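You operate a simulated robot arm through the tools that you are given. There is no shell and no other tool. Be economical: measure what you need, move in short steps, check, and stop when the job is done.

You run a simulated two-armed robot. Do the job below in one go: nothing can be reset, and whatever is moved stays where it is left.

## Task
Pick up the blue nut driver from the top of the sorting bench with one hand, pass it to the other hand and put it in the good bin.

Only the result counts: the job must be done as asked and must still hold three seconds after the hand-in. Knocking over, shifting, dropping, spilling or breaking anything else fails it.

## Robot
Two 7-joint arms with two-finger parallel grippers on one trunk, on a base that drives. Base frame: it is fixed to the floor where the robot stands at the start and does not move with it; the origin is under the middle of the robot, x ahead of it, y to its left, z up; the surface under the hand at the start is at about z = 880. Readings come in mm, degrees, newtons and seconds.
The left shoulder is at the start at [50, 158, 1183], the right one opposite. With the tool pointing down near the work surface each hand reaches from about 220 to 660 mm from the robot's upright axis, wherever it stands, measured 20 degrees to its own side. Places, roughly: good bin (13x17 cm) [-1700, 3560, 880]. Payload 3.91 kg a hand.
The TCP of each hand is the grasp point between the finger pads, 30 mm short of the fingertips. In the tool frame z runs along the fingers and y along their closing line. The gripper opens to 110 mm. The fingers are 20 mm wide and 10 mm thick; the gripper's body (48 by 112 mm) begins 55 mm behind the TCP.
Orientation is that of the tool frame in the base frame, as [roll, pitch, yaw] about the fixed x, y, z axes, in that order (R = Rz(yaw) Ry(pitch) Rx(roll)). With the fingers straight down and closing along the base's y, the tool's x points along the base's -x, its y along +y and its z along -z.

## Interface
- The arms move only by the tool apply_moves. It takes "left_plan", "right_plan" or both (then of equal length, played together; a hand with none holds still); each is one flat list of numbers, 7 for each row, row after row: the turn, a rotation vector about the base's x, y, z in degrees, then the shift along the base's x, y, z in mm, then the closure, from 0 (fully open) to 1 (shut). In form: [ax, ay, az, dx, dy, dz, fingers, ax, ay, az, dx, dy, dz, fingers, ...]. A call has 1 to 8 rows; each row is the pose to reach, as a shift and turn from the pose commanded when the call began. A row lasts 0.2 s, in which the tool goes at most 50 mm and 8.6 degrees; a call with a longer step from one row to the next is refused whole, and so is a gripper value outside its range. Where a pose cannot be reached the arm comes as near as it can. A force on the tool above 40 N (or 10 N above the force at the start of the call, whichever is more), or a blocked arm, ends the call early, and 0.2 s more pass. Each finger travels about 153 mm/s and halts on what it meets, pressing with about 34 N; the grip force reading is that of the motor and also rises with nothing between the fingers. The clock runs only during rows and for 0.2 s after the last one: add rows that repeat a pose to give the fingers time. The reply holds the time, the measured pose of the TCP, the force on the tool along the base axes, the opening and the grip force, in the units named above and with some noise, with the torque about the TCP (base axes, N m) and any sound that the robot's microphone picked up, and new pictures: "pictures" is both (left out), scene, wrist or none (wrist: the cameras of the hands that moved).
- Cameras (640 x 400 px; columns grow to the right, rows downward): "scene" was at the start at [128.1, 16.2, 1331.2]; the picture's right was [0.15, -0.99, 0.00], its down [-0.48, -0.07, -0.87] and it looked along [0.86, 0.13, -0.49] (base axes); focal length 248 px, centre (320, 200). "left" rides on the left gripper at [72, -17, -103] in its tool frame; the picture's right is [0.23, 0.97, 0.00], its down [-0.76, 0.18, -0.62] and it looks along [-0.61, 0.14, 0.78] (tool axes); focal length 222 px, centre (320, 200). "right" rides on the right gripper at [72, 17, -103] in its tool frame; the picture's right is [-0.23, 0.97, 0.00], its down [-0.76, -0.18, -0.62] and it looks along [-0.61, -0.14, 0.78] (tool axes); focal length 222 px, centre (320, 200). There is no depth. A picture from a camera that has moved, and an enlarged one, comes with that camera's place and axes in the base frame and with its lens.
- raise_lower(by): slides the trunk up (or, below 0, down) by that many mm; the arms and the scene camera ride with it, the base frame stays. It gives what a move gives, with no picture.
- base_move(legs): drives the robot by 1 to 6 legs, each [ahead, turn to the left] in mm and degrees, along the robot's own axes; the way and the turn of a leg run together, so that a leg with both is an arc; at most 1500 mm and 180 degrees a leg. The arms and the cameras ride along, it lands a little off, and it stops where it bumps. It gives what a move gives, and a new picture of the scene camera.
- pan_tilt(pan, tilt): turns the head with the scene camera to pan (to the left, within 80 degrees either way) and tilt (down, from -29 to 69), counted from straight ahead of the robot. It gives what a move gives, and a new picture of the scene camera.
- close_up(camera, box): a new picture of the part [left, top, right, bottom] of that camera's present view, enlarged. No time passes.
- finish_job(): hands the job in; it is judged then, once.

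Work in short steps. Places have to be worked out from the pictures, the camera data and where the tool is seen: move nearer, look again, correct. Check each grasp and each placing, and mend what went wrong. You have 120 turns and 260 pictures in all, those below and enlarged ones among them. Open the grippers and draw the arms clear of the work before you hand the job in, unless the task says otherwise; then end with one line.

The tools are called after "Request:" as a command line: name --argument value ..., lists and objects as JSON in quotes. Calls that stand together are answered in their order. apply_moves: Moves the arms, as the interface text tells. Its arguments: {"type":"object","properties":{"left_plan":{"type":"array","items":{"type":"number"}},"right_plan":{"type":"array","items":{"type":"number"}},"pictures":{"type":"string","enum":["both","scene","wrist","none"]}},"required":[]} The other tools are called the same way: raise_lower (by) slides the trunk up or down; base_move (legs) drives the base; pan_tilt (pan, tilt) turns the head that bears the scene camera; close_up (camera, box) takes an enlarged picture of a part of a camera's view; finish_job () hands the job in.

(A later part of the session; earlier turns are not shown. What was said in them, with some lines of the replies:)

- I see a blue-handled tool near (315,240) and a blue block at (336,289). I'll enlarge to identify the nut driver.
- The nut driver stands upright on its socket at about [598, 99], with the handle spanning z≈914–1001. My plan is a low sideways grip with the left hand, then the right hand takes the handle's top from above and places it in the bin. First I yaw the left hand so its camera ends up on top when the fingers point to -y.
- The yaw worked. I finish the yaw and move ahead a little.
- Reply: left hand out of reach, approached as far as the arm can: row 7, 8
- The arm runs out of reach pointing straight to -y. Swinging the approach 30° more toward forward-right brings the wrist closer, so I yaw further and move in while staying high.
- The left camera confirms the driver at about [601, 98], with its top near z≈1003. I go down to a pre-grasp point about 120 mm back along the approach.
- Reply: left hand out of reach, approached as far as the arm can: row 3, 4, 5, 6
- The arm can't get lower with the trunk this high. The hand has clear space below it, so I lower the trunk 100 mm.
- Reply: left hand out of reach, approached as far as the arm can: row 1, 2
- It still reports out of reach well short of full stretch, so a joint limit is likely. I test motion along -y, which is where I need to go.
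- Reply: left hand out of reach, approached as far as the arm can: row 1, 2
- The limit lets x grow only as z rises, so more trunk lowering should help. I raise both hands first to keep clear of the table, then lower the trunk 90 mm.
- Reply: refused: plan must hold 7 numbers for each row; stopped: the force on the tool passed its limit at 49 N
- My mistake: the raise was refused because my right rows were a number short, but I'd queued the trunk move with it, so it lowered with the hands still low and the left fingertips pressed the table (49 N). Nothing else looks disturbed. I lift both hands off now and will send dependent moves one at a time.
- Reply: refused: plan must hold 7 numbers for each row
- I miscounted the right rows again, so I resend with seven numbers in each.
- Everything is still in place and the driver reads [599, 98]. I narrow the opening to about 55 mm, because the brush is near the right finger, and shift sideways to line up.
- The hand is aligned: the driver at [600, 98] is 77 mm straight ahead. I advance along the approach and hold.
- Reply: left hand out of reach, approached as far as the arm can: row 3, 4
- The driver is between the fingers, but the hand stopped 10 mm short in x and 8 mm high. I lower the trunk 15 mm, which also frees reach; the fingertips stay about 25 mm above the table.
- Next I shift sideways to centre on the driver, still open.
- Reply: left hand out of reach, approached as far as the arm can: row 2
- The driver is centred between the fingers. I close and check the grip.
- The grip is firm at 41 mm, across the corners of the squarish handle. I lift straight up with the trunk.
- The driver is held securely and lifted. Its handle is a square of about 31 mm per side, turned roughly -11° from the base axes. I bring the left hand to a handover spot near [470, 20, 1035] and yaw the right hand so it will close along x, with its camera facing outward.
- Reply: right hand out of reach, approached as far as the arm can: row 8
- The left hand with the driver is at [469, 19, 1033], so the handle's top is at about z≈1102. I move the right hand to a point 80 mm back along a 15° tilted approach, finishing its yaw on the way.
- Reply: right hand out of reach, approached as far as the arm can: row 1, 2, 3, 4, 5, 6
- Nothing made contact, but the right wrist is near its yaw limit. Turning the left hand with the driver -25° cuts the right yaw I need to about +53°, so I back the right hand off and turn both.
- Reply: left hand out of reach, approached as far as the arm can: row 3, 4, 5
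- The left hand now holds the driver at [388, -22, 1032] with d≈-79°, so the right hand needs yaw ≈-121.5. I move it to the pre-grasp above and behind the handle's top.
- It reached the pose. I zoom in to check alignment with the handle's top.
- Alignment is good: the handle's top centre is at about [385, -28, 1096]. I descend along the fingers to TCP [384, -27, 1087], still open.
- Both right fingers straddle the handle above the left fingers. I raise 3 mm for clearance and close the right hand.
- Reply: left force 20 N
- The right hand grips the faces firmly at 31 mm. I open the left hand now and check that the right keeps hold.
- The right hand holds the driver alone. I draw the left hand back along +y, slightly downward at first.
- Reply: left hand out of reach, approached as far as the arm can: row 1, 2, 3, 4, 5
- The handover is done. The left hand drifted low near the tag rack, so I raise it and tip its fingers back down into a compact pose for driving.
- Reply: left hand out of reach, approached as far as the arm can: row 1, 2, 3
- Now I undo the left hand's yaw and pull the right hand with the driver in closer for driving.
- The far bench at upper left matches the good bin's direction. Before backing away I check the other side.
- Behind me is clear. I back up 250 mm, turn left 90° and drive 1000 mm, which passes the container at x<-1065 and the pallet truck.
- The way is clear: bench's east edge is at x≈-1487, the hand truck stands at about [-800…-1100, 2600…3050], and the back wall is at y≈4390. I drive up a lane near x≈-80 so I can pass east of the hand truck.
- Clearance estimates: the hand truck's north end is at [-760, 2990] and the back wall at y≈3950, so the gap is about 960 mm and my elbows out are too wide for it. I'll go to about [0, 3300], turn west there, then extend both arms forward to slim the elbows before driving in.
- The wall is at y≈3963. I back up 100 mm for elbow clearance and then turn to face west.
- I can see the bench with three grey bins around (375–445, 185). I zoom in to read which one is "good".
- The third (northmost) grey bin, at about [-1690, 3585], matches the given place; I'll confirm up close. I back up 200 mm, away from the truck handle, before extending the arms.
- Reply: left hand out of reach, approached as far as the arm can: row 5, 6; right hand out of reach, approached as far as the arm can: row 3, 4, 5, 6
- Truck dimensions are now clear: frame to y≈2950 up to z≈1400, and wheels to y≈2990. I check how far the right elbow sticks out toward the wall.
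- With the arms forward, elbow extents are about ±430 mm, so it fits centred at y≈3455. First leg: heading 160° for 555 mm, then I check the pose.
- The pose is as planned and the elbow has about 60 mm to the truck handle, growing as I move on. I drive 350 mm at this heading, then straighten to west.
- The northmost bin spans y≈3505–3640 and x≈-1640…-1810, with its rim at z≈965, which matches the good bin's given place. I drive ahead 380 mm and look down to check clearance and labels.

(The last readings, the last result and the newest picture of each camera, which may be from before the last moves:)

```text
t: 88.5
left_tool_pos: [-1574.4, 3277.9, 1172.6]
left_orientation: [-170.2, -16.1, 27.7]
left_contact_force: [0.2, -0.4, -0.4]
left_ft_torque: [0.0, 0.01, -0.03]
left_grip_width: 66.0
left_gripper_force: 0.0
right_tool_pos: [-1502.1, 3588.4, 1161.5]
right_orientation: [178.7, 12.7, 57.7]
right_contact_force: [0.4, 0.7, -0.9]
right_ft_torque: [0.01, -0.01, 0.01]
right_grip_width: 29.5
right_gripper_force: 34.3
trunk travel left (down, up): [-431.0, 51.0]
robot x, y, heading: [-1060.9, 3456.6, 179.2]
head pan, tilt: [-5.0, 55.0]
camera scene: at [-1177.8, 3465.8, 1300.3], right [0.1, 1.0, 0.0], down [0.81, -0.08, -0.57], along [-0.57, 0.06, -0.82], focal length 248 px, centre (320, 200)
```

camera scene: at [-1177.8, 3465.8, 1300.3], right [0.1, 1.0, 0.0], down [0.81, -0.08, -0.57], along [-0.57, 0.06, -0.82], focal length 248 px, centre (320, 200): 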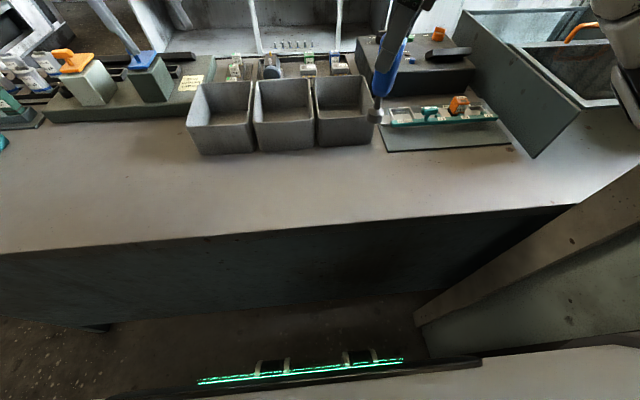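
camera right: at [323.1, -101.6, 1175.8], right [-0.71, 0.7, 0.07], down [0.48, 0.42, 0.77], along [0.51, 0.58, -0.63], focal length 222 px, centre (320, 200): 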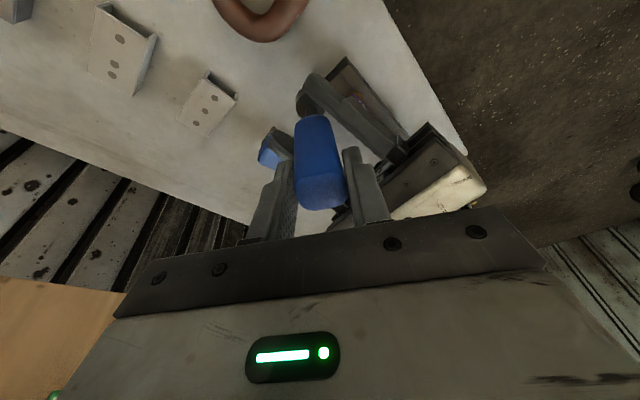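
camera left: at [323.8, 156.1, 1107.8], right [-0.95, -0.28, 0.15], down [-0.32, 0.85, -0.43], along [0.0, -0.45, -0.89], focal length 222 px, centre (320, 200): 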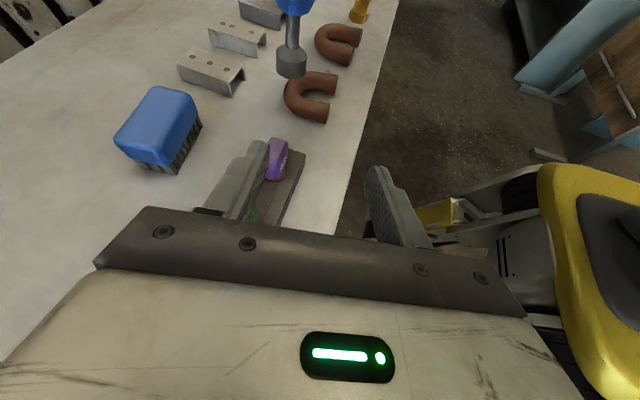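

Base front has about 210 mm to the bench. I zoom in on the bins for positions and labels.

Request:
close_up --camera "scene" --box '[170, 30, 410, 170]'

Request:
close_up --camera "right" --box '[0, 0, 640, 400]'

```text
2.67 times, centred on (290, 100) of scene
camera zoom: at [-1177.8, 3465.8, 1300.3], right [0.1, 1.0, 0.0], down [0.81, -0.08, -0.57], along [-0.57, 0.06, -0.82], focal length 661 px, centre (400, 467)
```

zoom: 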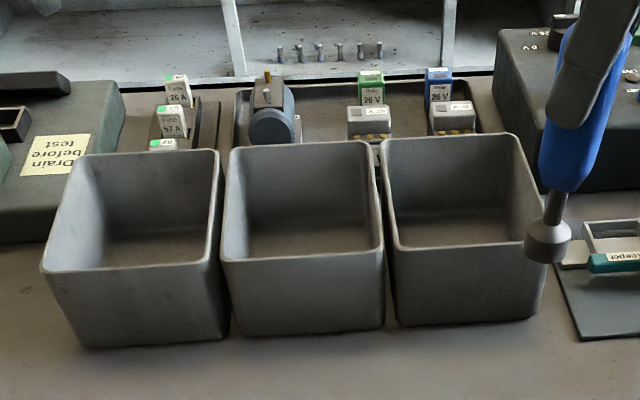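

```text
1.00 times, centred on (320, 200) of right (not enlarged: the box is as wide or as high as the picture)
camera zoom: at [-1438.7, 3659.1, 1245.6], right [0.71, -0.7, 0.07], down [-0.49, -0.41, 0.77], along [-0.51, -0.58, -0.63], focal length 222 px, centre (320, 200)
```

zoom: 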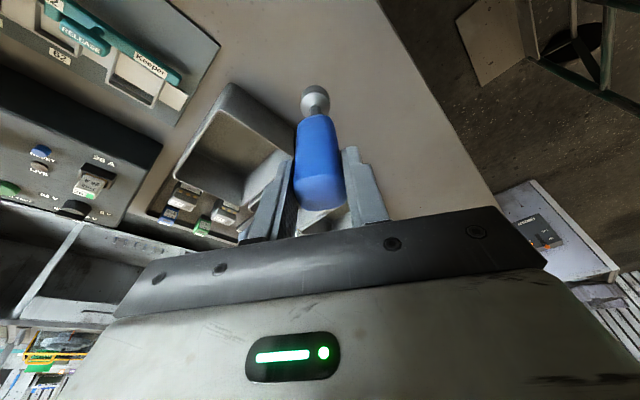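

The northmost bin's rim centre computes to [-1699, 3570], matching the good bin's stated place (the next bin is at y≈3436). I drive 130 mm closer, still clear of the bench panel.

Request:
base_move --legs '[[130, 0]]'

```text
t: 89.8
left_tool_pos: [-1661.9, 3278.2, 1172.0]
left_orientation: [-170.2, -16.3, 27.9]
left_contact_force: [0.8, 0.5, -0.7]
left_ft_torque: [0.0, 0.04, 0.05]
left_grip_width: 66.2
left_gripper_force: 0.1
right_tool_pos: [-1588.7, 3589.6, 1160.4]
right_orientation: [178.7, 12.7, 57.8]
right_contact_force: [-0.5, -0.6, -0.8]
right_ft_torque: [0.01, 0.02, -0.03]
right_grip_width: 29.4
right_gripper_force: 33.9
trunk travel left (down, up): [-431.0, 51.0]
robot x, y, heading: [-1156.0, 3457.2, 179.4]
head pan, tilt: [-5.0, 55.0]
stopped in leg 1: the robot was blocked; the commanded pose is now the measured one
camera scene: at [-1265.6, 3466.7, 1300.4], right [0.1, 1.0, 0.0], down [0.81, -0.08, -0.57], along [-0.57, 0.06, -0.82], focal length 248 px, centre (320, 200)
```

scene: 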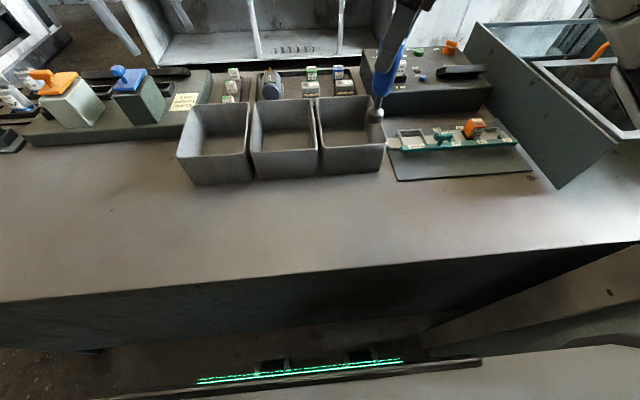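

The base was blocked 38 mm early, so I back off 10 mm. Then I yaw the right hand to its default heading, which keeps the driver vertical and extends reach.

Request:
base_move --legs '[[-10, 0]]'

Request:
apply_moves --right_plan '[0, 0, -8, 0, 0, 0, 1, 0, 0, -16, 0, 0, 0, 1, 0, 0, -24, 0, 0, 0, 1, 0, 0, -32, 0, 0, 0, 1, 0, 0, -40, 0, 0, 0, 1, 0, 0, -48, 0, 0, 0, 1, 0, 0, -56, 0, 0, 0, 1]'

```text
t: 90.5
left_tool_pos: [-1653.4, 3278.4, 1172.7]
left_orientation: [-170.1, -16.2, 28.0]
left_contact_force: [-0.1, 1.1, -0.1]
left_ft_torque: [-0.02, 0.01, -0.05]
left_grip_width: 65.7
left_gripper_force: 0.0
right_tool_pos: [-1580.3, 3589.3, 1160.3]
right_orientation: [178.5, 12.7, 57.8]
right_contact_force: [-0.1, 0.8, -1.7]
right_ft_torque: [0.02, -0.02, -0.03]
right_grip_width: 29.2
right_gripper_force: 34.4
trunk travel left (down, up): [-431.0, 51.0]
robot x, y, heading: [-1142.4, 3456.0, 179.5]
head pan, tilt: [-5.0, 55.0]
camera scene: at [-1257.0, 3466.6, 1300.3], right [0.1, 1.0, 0.0], down [0.81, -0.08, -0.57], along [-0.57, 0.06, -0.82], focal length 248 px, centre (320, 200)
```

scene: 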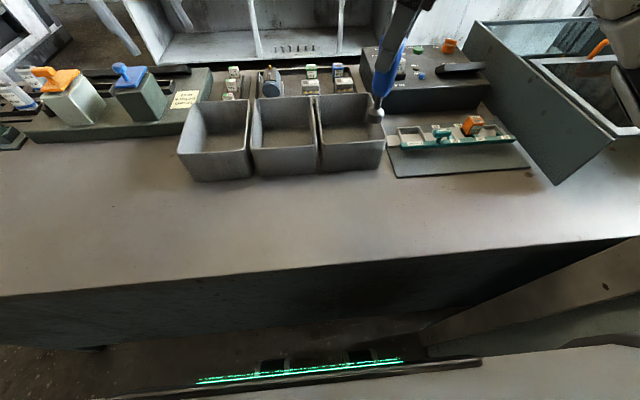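

```text
t: 92.1
left_tool_pos: [-1652.7, 3279.6, 1170.9]
left_orientation: [-170.3, -16.3, 27.9]
left_contact_force: [-0.5, -1.0, 0.6]
left_ft_torque: [-0.01, 0.04, 0.01]
left_grip_width: 65.9
left_gripper_force: 0.1
right_tool_pos: [-1579.8, 3589.9, 1160.3]
right_orientation: [178.5, 12.7, 1.6]
right_contact_force: [-0.2, -0.2, -1.1]
right_ft_torque: [0.03, -0.03, -0.02]
right_grip_width: 29.5
right_gripper_force: 34.1
trunk travel left (down, up): [-431.0, 51.0]
robot x, y, heading: [-1144.7, 3456.6, 179.4]
head pan, tilt: [-5.0, 55.0]
camera scene: at [-1257.5, 3466.6, 1300.2], right [0.1, 1.0, 0.0], down [0.82, -0.08, -0.57], along [-0.57, 0.06, -0.82], focal length 248 px, centre (320, 200)
camera right: at [-1486.5, 3576.8, 1245.2], right [-0.19, -0.98, 0.07], down [-0.61, 0.18, 0.77], along [-0.77, 0.1, -0.63], focal length 222 px, centre (320, 200)
```

scene: 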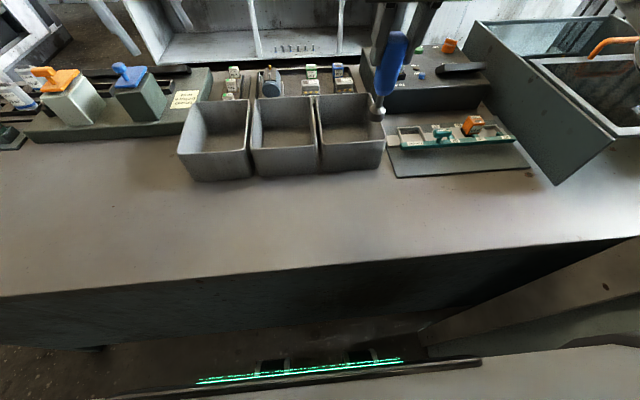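
right: 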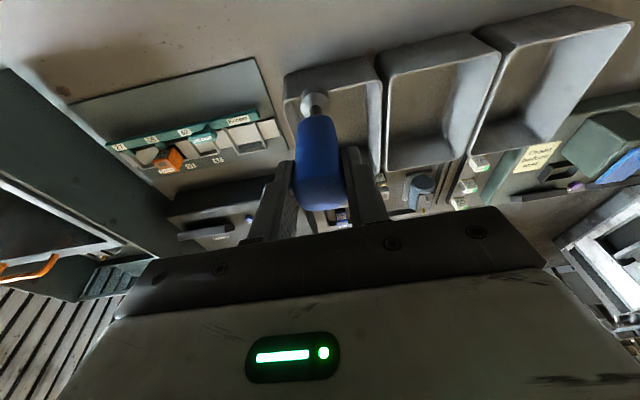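

The bin centre is reconfirmed at [-1697, 3572]. I move the right hand over it, still high.

Request:
apply_moves --right_plan '[0, 0, 0, -30, -5, -8, 1, 0, 0, 0, -60, -10, -16, 1, 0, 0, 0, -90, -14, -23, 1, 0, 0, 0, -117, -18, -30, 1, 0, 0, 0, -117, -18, -30, 1]'

```text
t: 93.3
left_tool_pos: [-1652.3, 3278.4, 1171.7]
left_orientation: [-170.2, -16.2, 27.9]
left_contact_force: [-0.5, -0.5, 0.6]
left_ft_torque: [-0.02, -0.03, -0.01]
left_grip_width: 66.0
left_gripper_force: 0.0
right_tool_pos: [-1697.6, 3571.1, 1129.8]
right_orientation: [178.7, 12.7, 1.8]
right_contact_force: [0.4, -0.2, -0.8]
right_ft_torque: [0.02, -0.02, 0.01]
right_grip_width: 29.6
right_gripper_force: 34.3
trunk travel left (down, up): [-431.0, 51.0]
robot x, y, heading: [-1142.5, 3454.3, 179.6]
head pan, tilt: [-5.0, 55.0]
camera scene: at [-1257.4, 3466.8, 1300.2], right [0.1, 1.0, 0.0], down [0.82, -0.08, -0.57], along [-0.57, 0.06, -0.82], focal length 248 px, centre (320, 200)
camera right: at [-1603.0, 3558.7, 1214.9], right [-0.19, -0.98, 0.07], down [-0.61, 0.17, 0.77], along [-0.77, 0.1, -0.63], focal length 222 px, centre (320, 200)
```

scene: 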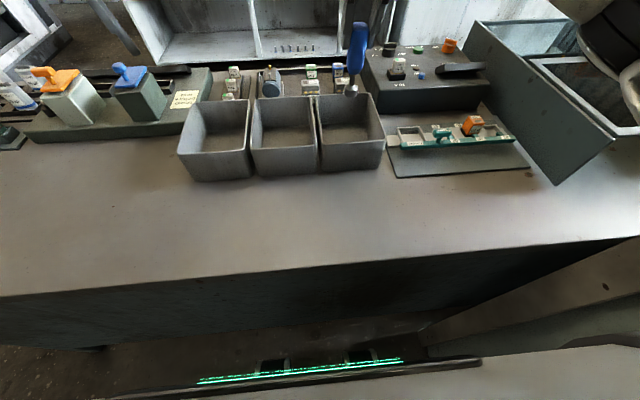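
right: 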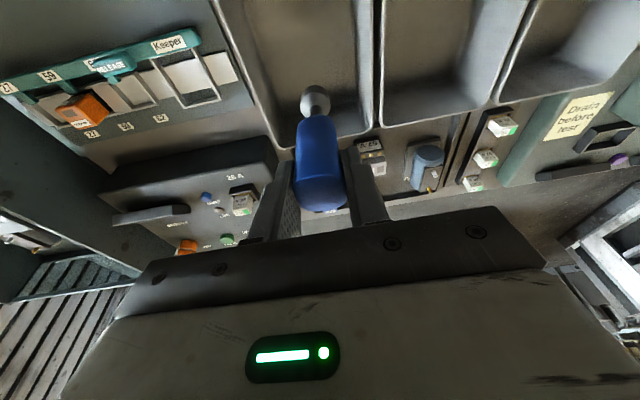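

The socket is over the bin at about [-1705, 3570]. I descend to TCP z≈1010, leaving the socket bottom about 10 mm above the bin floor.

Request:
apply_moves --right_plan '[0, 0, 0, 2, 0, -30, 1, 0, 0, 0, 4, 0, -60, 1, 0, 0, 0, 6, 0, -90, 1, 0, 0, 0, 6, 0, -110, 1, 0, 0, 0, 6, 0, -120, 1]'

Request:
close_up --camera "scene" --box '[260, 20, 440, 170]'

```text
t: 94.5
left_tool_pos: [-1653.3, 3279.5, 1171.3]
left_orientation: [-170.1, -16.2, 27.9]
left_contact_force: [-0.4, -0.4, 0.1]
left_ft_torque: [-0.02, 0.02, -0.04]
left_grip_width: 65.7
left_gripper_force: 0.0
right_tool_pos: [-1691.7, 3572.3, 1009.8]
right_orientation: [178.6, 12.6, 1.8]
right_contact_force: [-0.1, -0.3, -1.2]
right_ft_torque: [0.05, 0.02, 0.0]
right_grip_width: 29.9
right_gripper_force: 33.9
trunk travel left (down, up): [-431.0, 51.0]
robot x, y, heading: [-1142.7, 3456.7, 179.4]
head pan, tilt: [-5.0, 55.0]
camera scene: at [-1257.6, 3466.7, 1300.2], right [0.1, 1.0, 0.0], down [0.82, -0.08, -0.57], along [-0.57, 0.06, -0.82], focal length 248 px, centre (320, 200)
camera right: at [-1597.8, 3559.3, 1095.3], right [-0.19, -0.98, 0.07], down [-0.61, 0.17, 0.77], along [-0.77, 0.1, -0.63], focal length 222 px, centre (320, 200)
```

scene: 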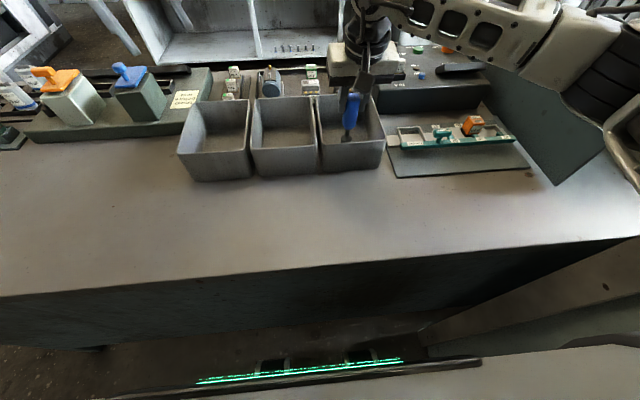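
right: 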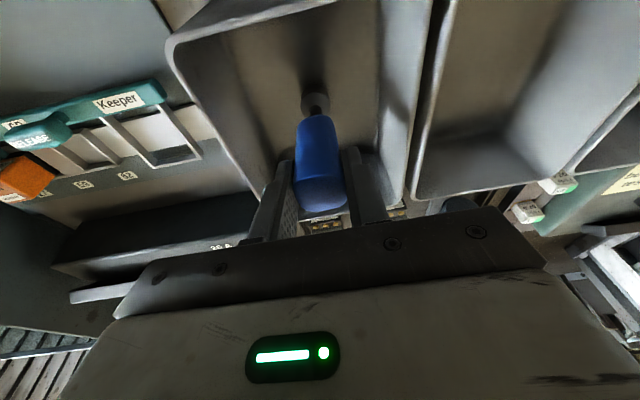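

```text
2.67 times, centred on (350, 95) of scene
camera zoom: at [-1257.6, 3466.7, 1300.2], right [0.1, 1.0, 0.0], down [0.82, -0.08, -0.57], along [-0.57, 0.06, -0.82], focal length 661 px, centre (240, 480)
```

zoom: 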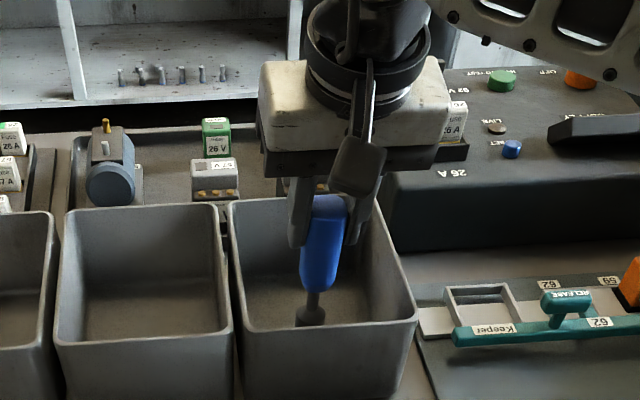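

The driver hangs inside the good bin, clear of its walls. I lower in small steps to find the floor.

Request:
apply_moves --right_plan '[0, 0, 0, 0, 0, -3, 1, 0, 0, 0, 0, 0, -6, 1]' --pictures "none"

```text
t: 95.1
left_tool_pos: [-1653.3, 3279.4, 1170.7]
left_orientation: [-170.1, -16.4, 27.9]
left_contact_force: [0.2, 0.1, 0.1]
left_ft_torque: [0.0, -0.03, -0.01]
left_grip_width: 66.1
left_gripper_force: 0.0
right_tool_pos: [-1692.7, 3571.1, 1004.8]
right_orientation: [178.5, 12.7, 1.6]
right_contact_force: [-0.4, 0.2, -1.4]
right_ft_torque: [-0.01, 0.0, -0.05]
right_grip_width: 29.3
right_gripper_force: 33.9
trunk travel left (down, up): [-431.0, 51.0]
robot x, y, heading: [-1143.8, 3456.8, 179.3]
head pan, tilt: [-5.0, 55.0]
```

Request:
apply_moves --right_plan '[0, 0, 0, 0, 0, -2, 1, 0, 0, 0, 0, 0, -4, 1, 0, 0, 0, 0, 0, -5, 1]' --pictures "none"

```text
t: 95.9
left_tool_pos: [-1653.0, 3278.7, 1170.9]
left_orientation: [-170.2, -16.4, 27.9]
left_contact_force: [0.0, -0.1, -1.2]
left_ft_torque: [-0.04, -0.03, 0.0]
left_grip_width: 66.2
left_gripper_force: 0.2
right_tool_pos: [-1690.8, 3570.8, 999.3]
right_orientation: [178.7, 12.6, 1.8]
right_contact_force: [-0.7, -0.1, -0.1]
right_ft_torque: [0.01, -0.02, -0.03]
right_grip_width: 29.8
right_gripper_force: 34.1
trunk travel left (down, up): [-431.0, 51.0]
robot x, y, heading: [-1139.9, 3459.8, 179.3]
head pan, tilt: [-5.0, 55.0]
```

The force reading moved slightly toward zero, so it may be just touching. I go down a couple of mm more.

Request:
apply_moves --right_plan '[0, 0, 0, 0, 0, -1, 1, 0, 0, 0, 0, 0, -2, 1, 0, 0, 0, 0, 0, -3, 1]' --pictures "wrist"

Request:
close_up --camera "scene" --box '[300, 70, 400, 170]'

```text
t: 96.7
left_tool_pos: [-1651.5, 3279.3, 1171.2]
left_orientation: [-170.3, -16.2, 27.9]
left_contact_force: [-0.2, -0.1, -0.4]
left_ft_torque: [-0.01, 0.02, 0.0]
left_grip_width: 66.0
left_gripper_force: 0.1
right_tool_pos: [-1692.2, 3572.0, 998.4]
right_orientation: [178.5, 12.9, 1.9]
right_contact_force: [2.4, 1.5, 11.7]
right_ft_torque: [0.16, -0.47, 0.02]
right_grip_width: 29.5
right_gripper_force: 34.0
trunk travel left (down, up): [-431.0, 51.0]
robot x, y, heading: [-1141.0, 3454.4, 179.5]
head pan, tilt: [-5.0, 55.0]
camera right: at [-1597.4, 3558.7, 1083.1], right [-0.19, -0.98, 0.08], down [-0.61, 0.18, 0.77], along [-0.77, 0.1, -0.63], focal length 222 px, centre (320, 200)
```

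right: 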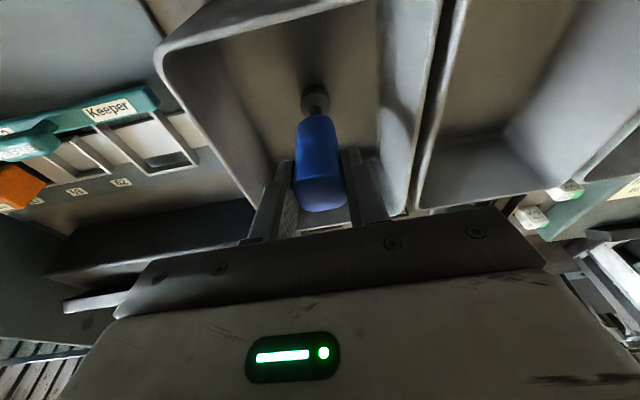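

```text
4.00 times, centred on (350, 120) of scene
camera zoom: at [-1256.0, 3466.5, 1300.6], right [0.1, 1.0, 0.0], down [0.81, -0.08, -0.57], along [-0.57, 0.06, -0.82], focal length 992 px, centre (200, 520)
```

zoom: 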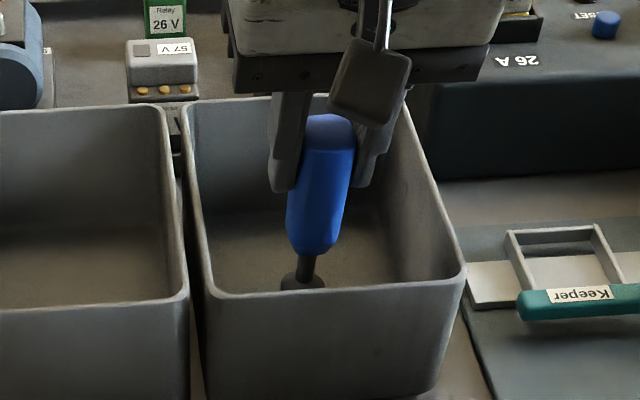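

The socket now rests on the bin floor (12 N). I ease up 1 mm and open the fingers modestly so they stay clear of the walls.

Request:
apply_moves --right_plan '[0, 0, 0, 0, 0, 1.5, 1, 0, 0, 0, 0, 0, 1.5, 0.65, 0, 0, 0, 0, 0, 1.5, 0.5, 0, 0, 0, 0, 0, 1.5, 0.5]'

Request:
close_up --camera "scene" --box '[300, 70, 400, 170]'

```text
t: 97.7
left_tool_pos: [-1653.5, 3277.8, 1171.2]
left_orientation: [-170.2, -16.3, 27.9]
left_contact_force: [-1.0, 0.1, 1.3]
left_ft_torque: [-0.01, 0.01, 0.01]
left_grip_width: 66.1
left_gripper_force: 0.0
right_tool_pos: [-1692.6, 3570.9, 997.8]
right_orientation: [178.5, 12.7, 1.8]
right_contact_force: [0.3, -0.8, -0.5]
right_ft_torque: [0.01, 0.02, 0.01]
right_grip_width: 54.9
right_gripper_force: 0.0
trunk travel left (down, up): [-431.0, 51.0]
robot x, y, heading: [-1146.4, 3456.8, 179.6]
head pan, tilt: [-5.0, 55.0]
camera scene: at [-1257.4, 3466.6, 1300.2], right [0.1, 1.0, 0.0], down [0.82, -0.08, -0.57], along [-0.57, 0.06, -0.82], focal length 248 px, centre (320, 200)
camera right: at [-1598.2, 3559.0, 1082.5], right [-0.19, -0.98, 0.07], down [-0.61, 0.17, 0.77], along [-0.77, 0.1, -0.63], focal length 222 px, centre (320, 200)
```

scene: 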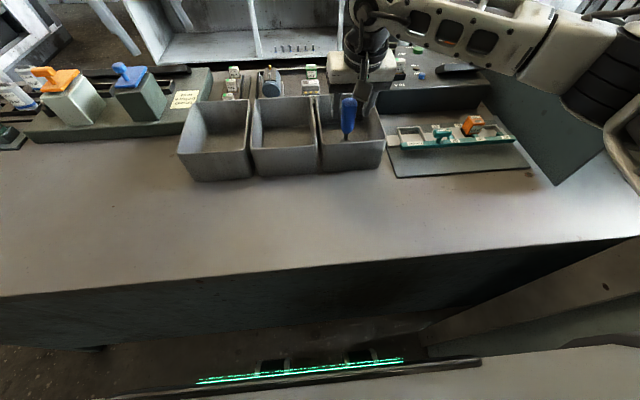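
right: 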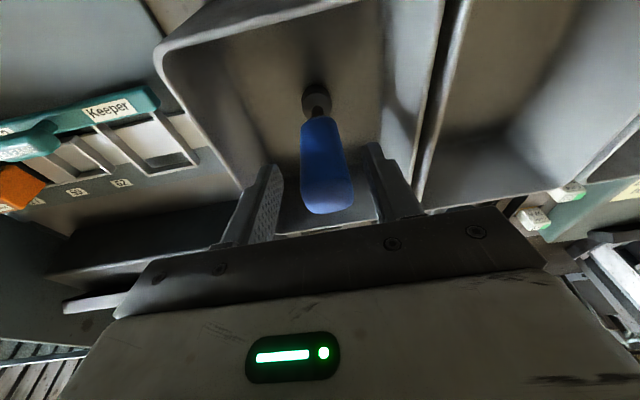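

```text
4.00 times, centred on (350, 120) of scene
camera zoom: at [-1257.4, 3466.6, 1300.2], right [0.1, 1.0, 0.0], down [0.82, -0.08, -0.57], along [-0.57, 0.06, -0.82], focal length 992 px, centre (200, 520)
```

zoom: 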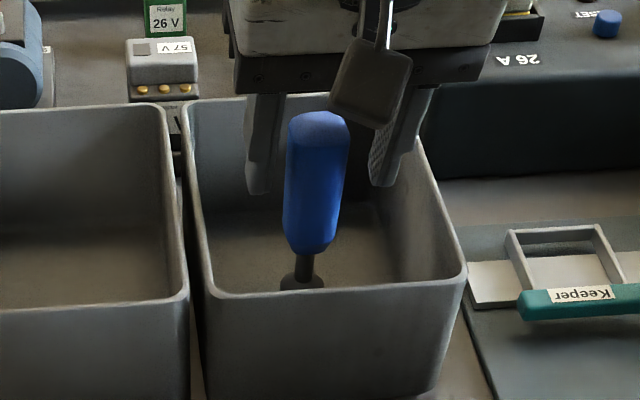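

The driver stands free and upright in the good bin. I withdraw the right hand back along its finger direction.

Request:
apply_moves --right_plan '[0, 0, 0, 5, 0, 20, 0.5, 0, 0, 0, 10, 0, 45, 0.5, 0, 0, 0, 20, 0, 85, 0.5, 0, 0, 0, 30, 0, 125, 0.5, 0, 0, 0, 60, 0, 160, 0.5, 0, 0, 0, 100, 0, 165, 0.3, 0, 0, 0, 130, 0, 165, 0]' --pictures "none"

Request:
close_up --camera "scene" --box '[240, 40, 440, 190]'

```text
t: 99.3
left_tool_pos: [-1654.0, 3278.3, 1170.8]
left_orientation: [-170.2, -16.1, 27.9]
left_contact_force: [-0.4, 0.3, -0.3]
left_ft_torque: [-0.04, 0.01, 0.02]
left_grip_width: 65.9
left_gripper_force: 0.1
right_tool_pos: [-1561.4, 3570.6, 1162.5]
right_orientation: [178.5, 12.7, 1.8]
right_contact_force: [-0.2, -0.7, -0.3]
right_ft_torque: [-0.02, 0.01, -0.01]
right_grip_width: 109.6
right_gripper_force: 0.2
trunk travel left (down, up): [-431.0, 51.0]
robot x, y, heading: [-1141.0, 3458.3, 179.3]
head pan, tilt: [-5.0, 55.0]
```

```text
2.67 times, centred on (340, 115) of scene
camera zoom: at [-1257.2, 3466.6, 1300.3], right [0.1, 1.0, 0.0], down [0.82, -0.08, -0.57], along [-0.57, 0.06, -0.82], focal length 661 px, centre (267, 427)
```

zoom: 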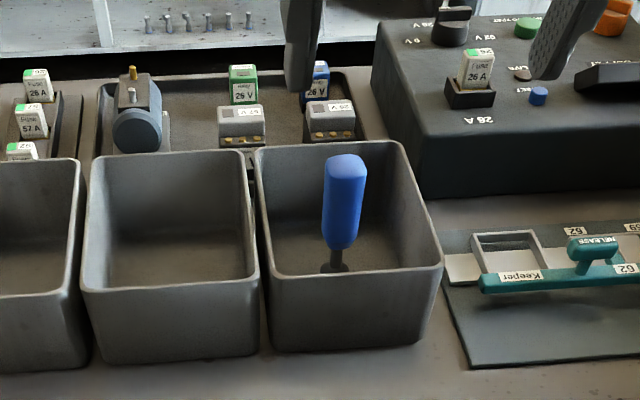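

The driver stands stably in the bin at the good bin's stated coordinates, and the neighbouring items look untouched. I open the left hand fully and draw both arms back a little.

Request:
apply_moves --left_plan '[0, 0, 0, 30, 0, 0, 0, 0, 0, 0, 60, 0, 0, 0, 0, 0, 0, 90, 0, 0, 0, 0, 0, 0, 120, 0, 0, 0]' --right_plan '[0, 0, 0, 20, 0, 0, 0, 0, 0, 0, 40, 0, 0, 0, 0, 0, 0, 60, 0, 0, 0, 0, 0, 0, 70, 0, 0, 0]' --pictures "scene"

```text
t: 100.3
left_tool_pos: [-1529.5, 3278.6, 1171.0]
left_orientation: [-170.2, -16.3, 28.0]
left_contact_force: [-0.7, 0.4, -0.4]
left_ft_torque: [-0.05, 0.01, -0.02]
left_grip_width: 110.2
left_gripper_force: 0.0
right_tool_pos: [-1492.7, 3569.0, 1162.8]
right_orientation: [178.6, 12.8, 1.7]
right_contact_force: [0.3, -0.4, 0.4]
right_ft_torque: [-0.03, -0.01, 0.0]
right_grip_width: 110.0
right_gripper_force: 0.1
trunk travel left (down, up): [-431.0, 51.0]
robot x, y, heading: [-1142.4, 3453.1, 179.2]
head pan, tilt: [-5.0, 55.0]
camera scene: at [-1256.9, 3466.6, 1300.3], right [0.1, 1.0, 0.0], down [0.81, -0.08, -0.57], along [-0.57, 0.06, -0.82], focal length 248 px, centre (320, 200)
```

scene: 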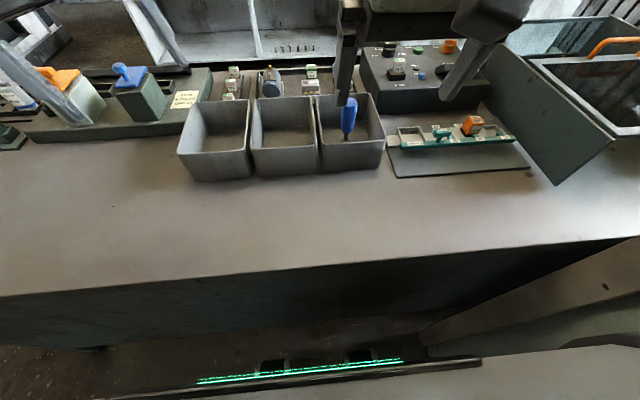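

Both grippers are open and drawn clear, and the driver is standing in the good bin. I hand the job in.

Request:
finish_job

```text
The job is handed in.
```

The blue nut driver was picked up with the left hand, passed to the right, and is standing upright in the northmost of three grey bins. I identified that bin as the good bin by its stated coordinates, because I saw no labels on the sides I could see. Along the way the left fingertips pressed the sorting bench once (49 N, my sequencing mistake) and the base was blocked once close to the good-bin bench; in the pictures nothing else appeared to move.
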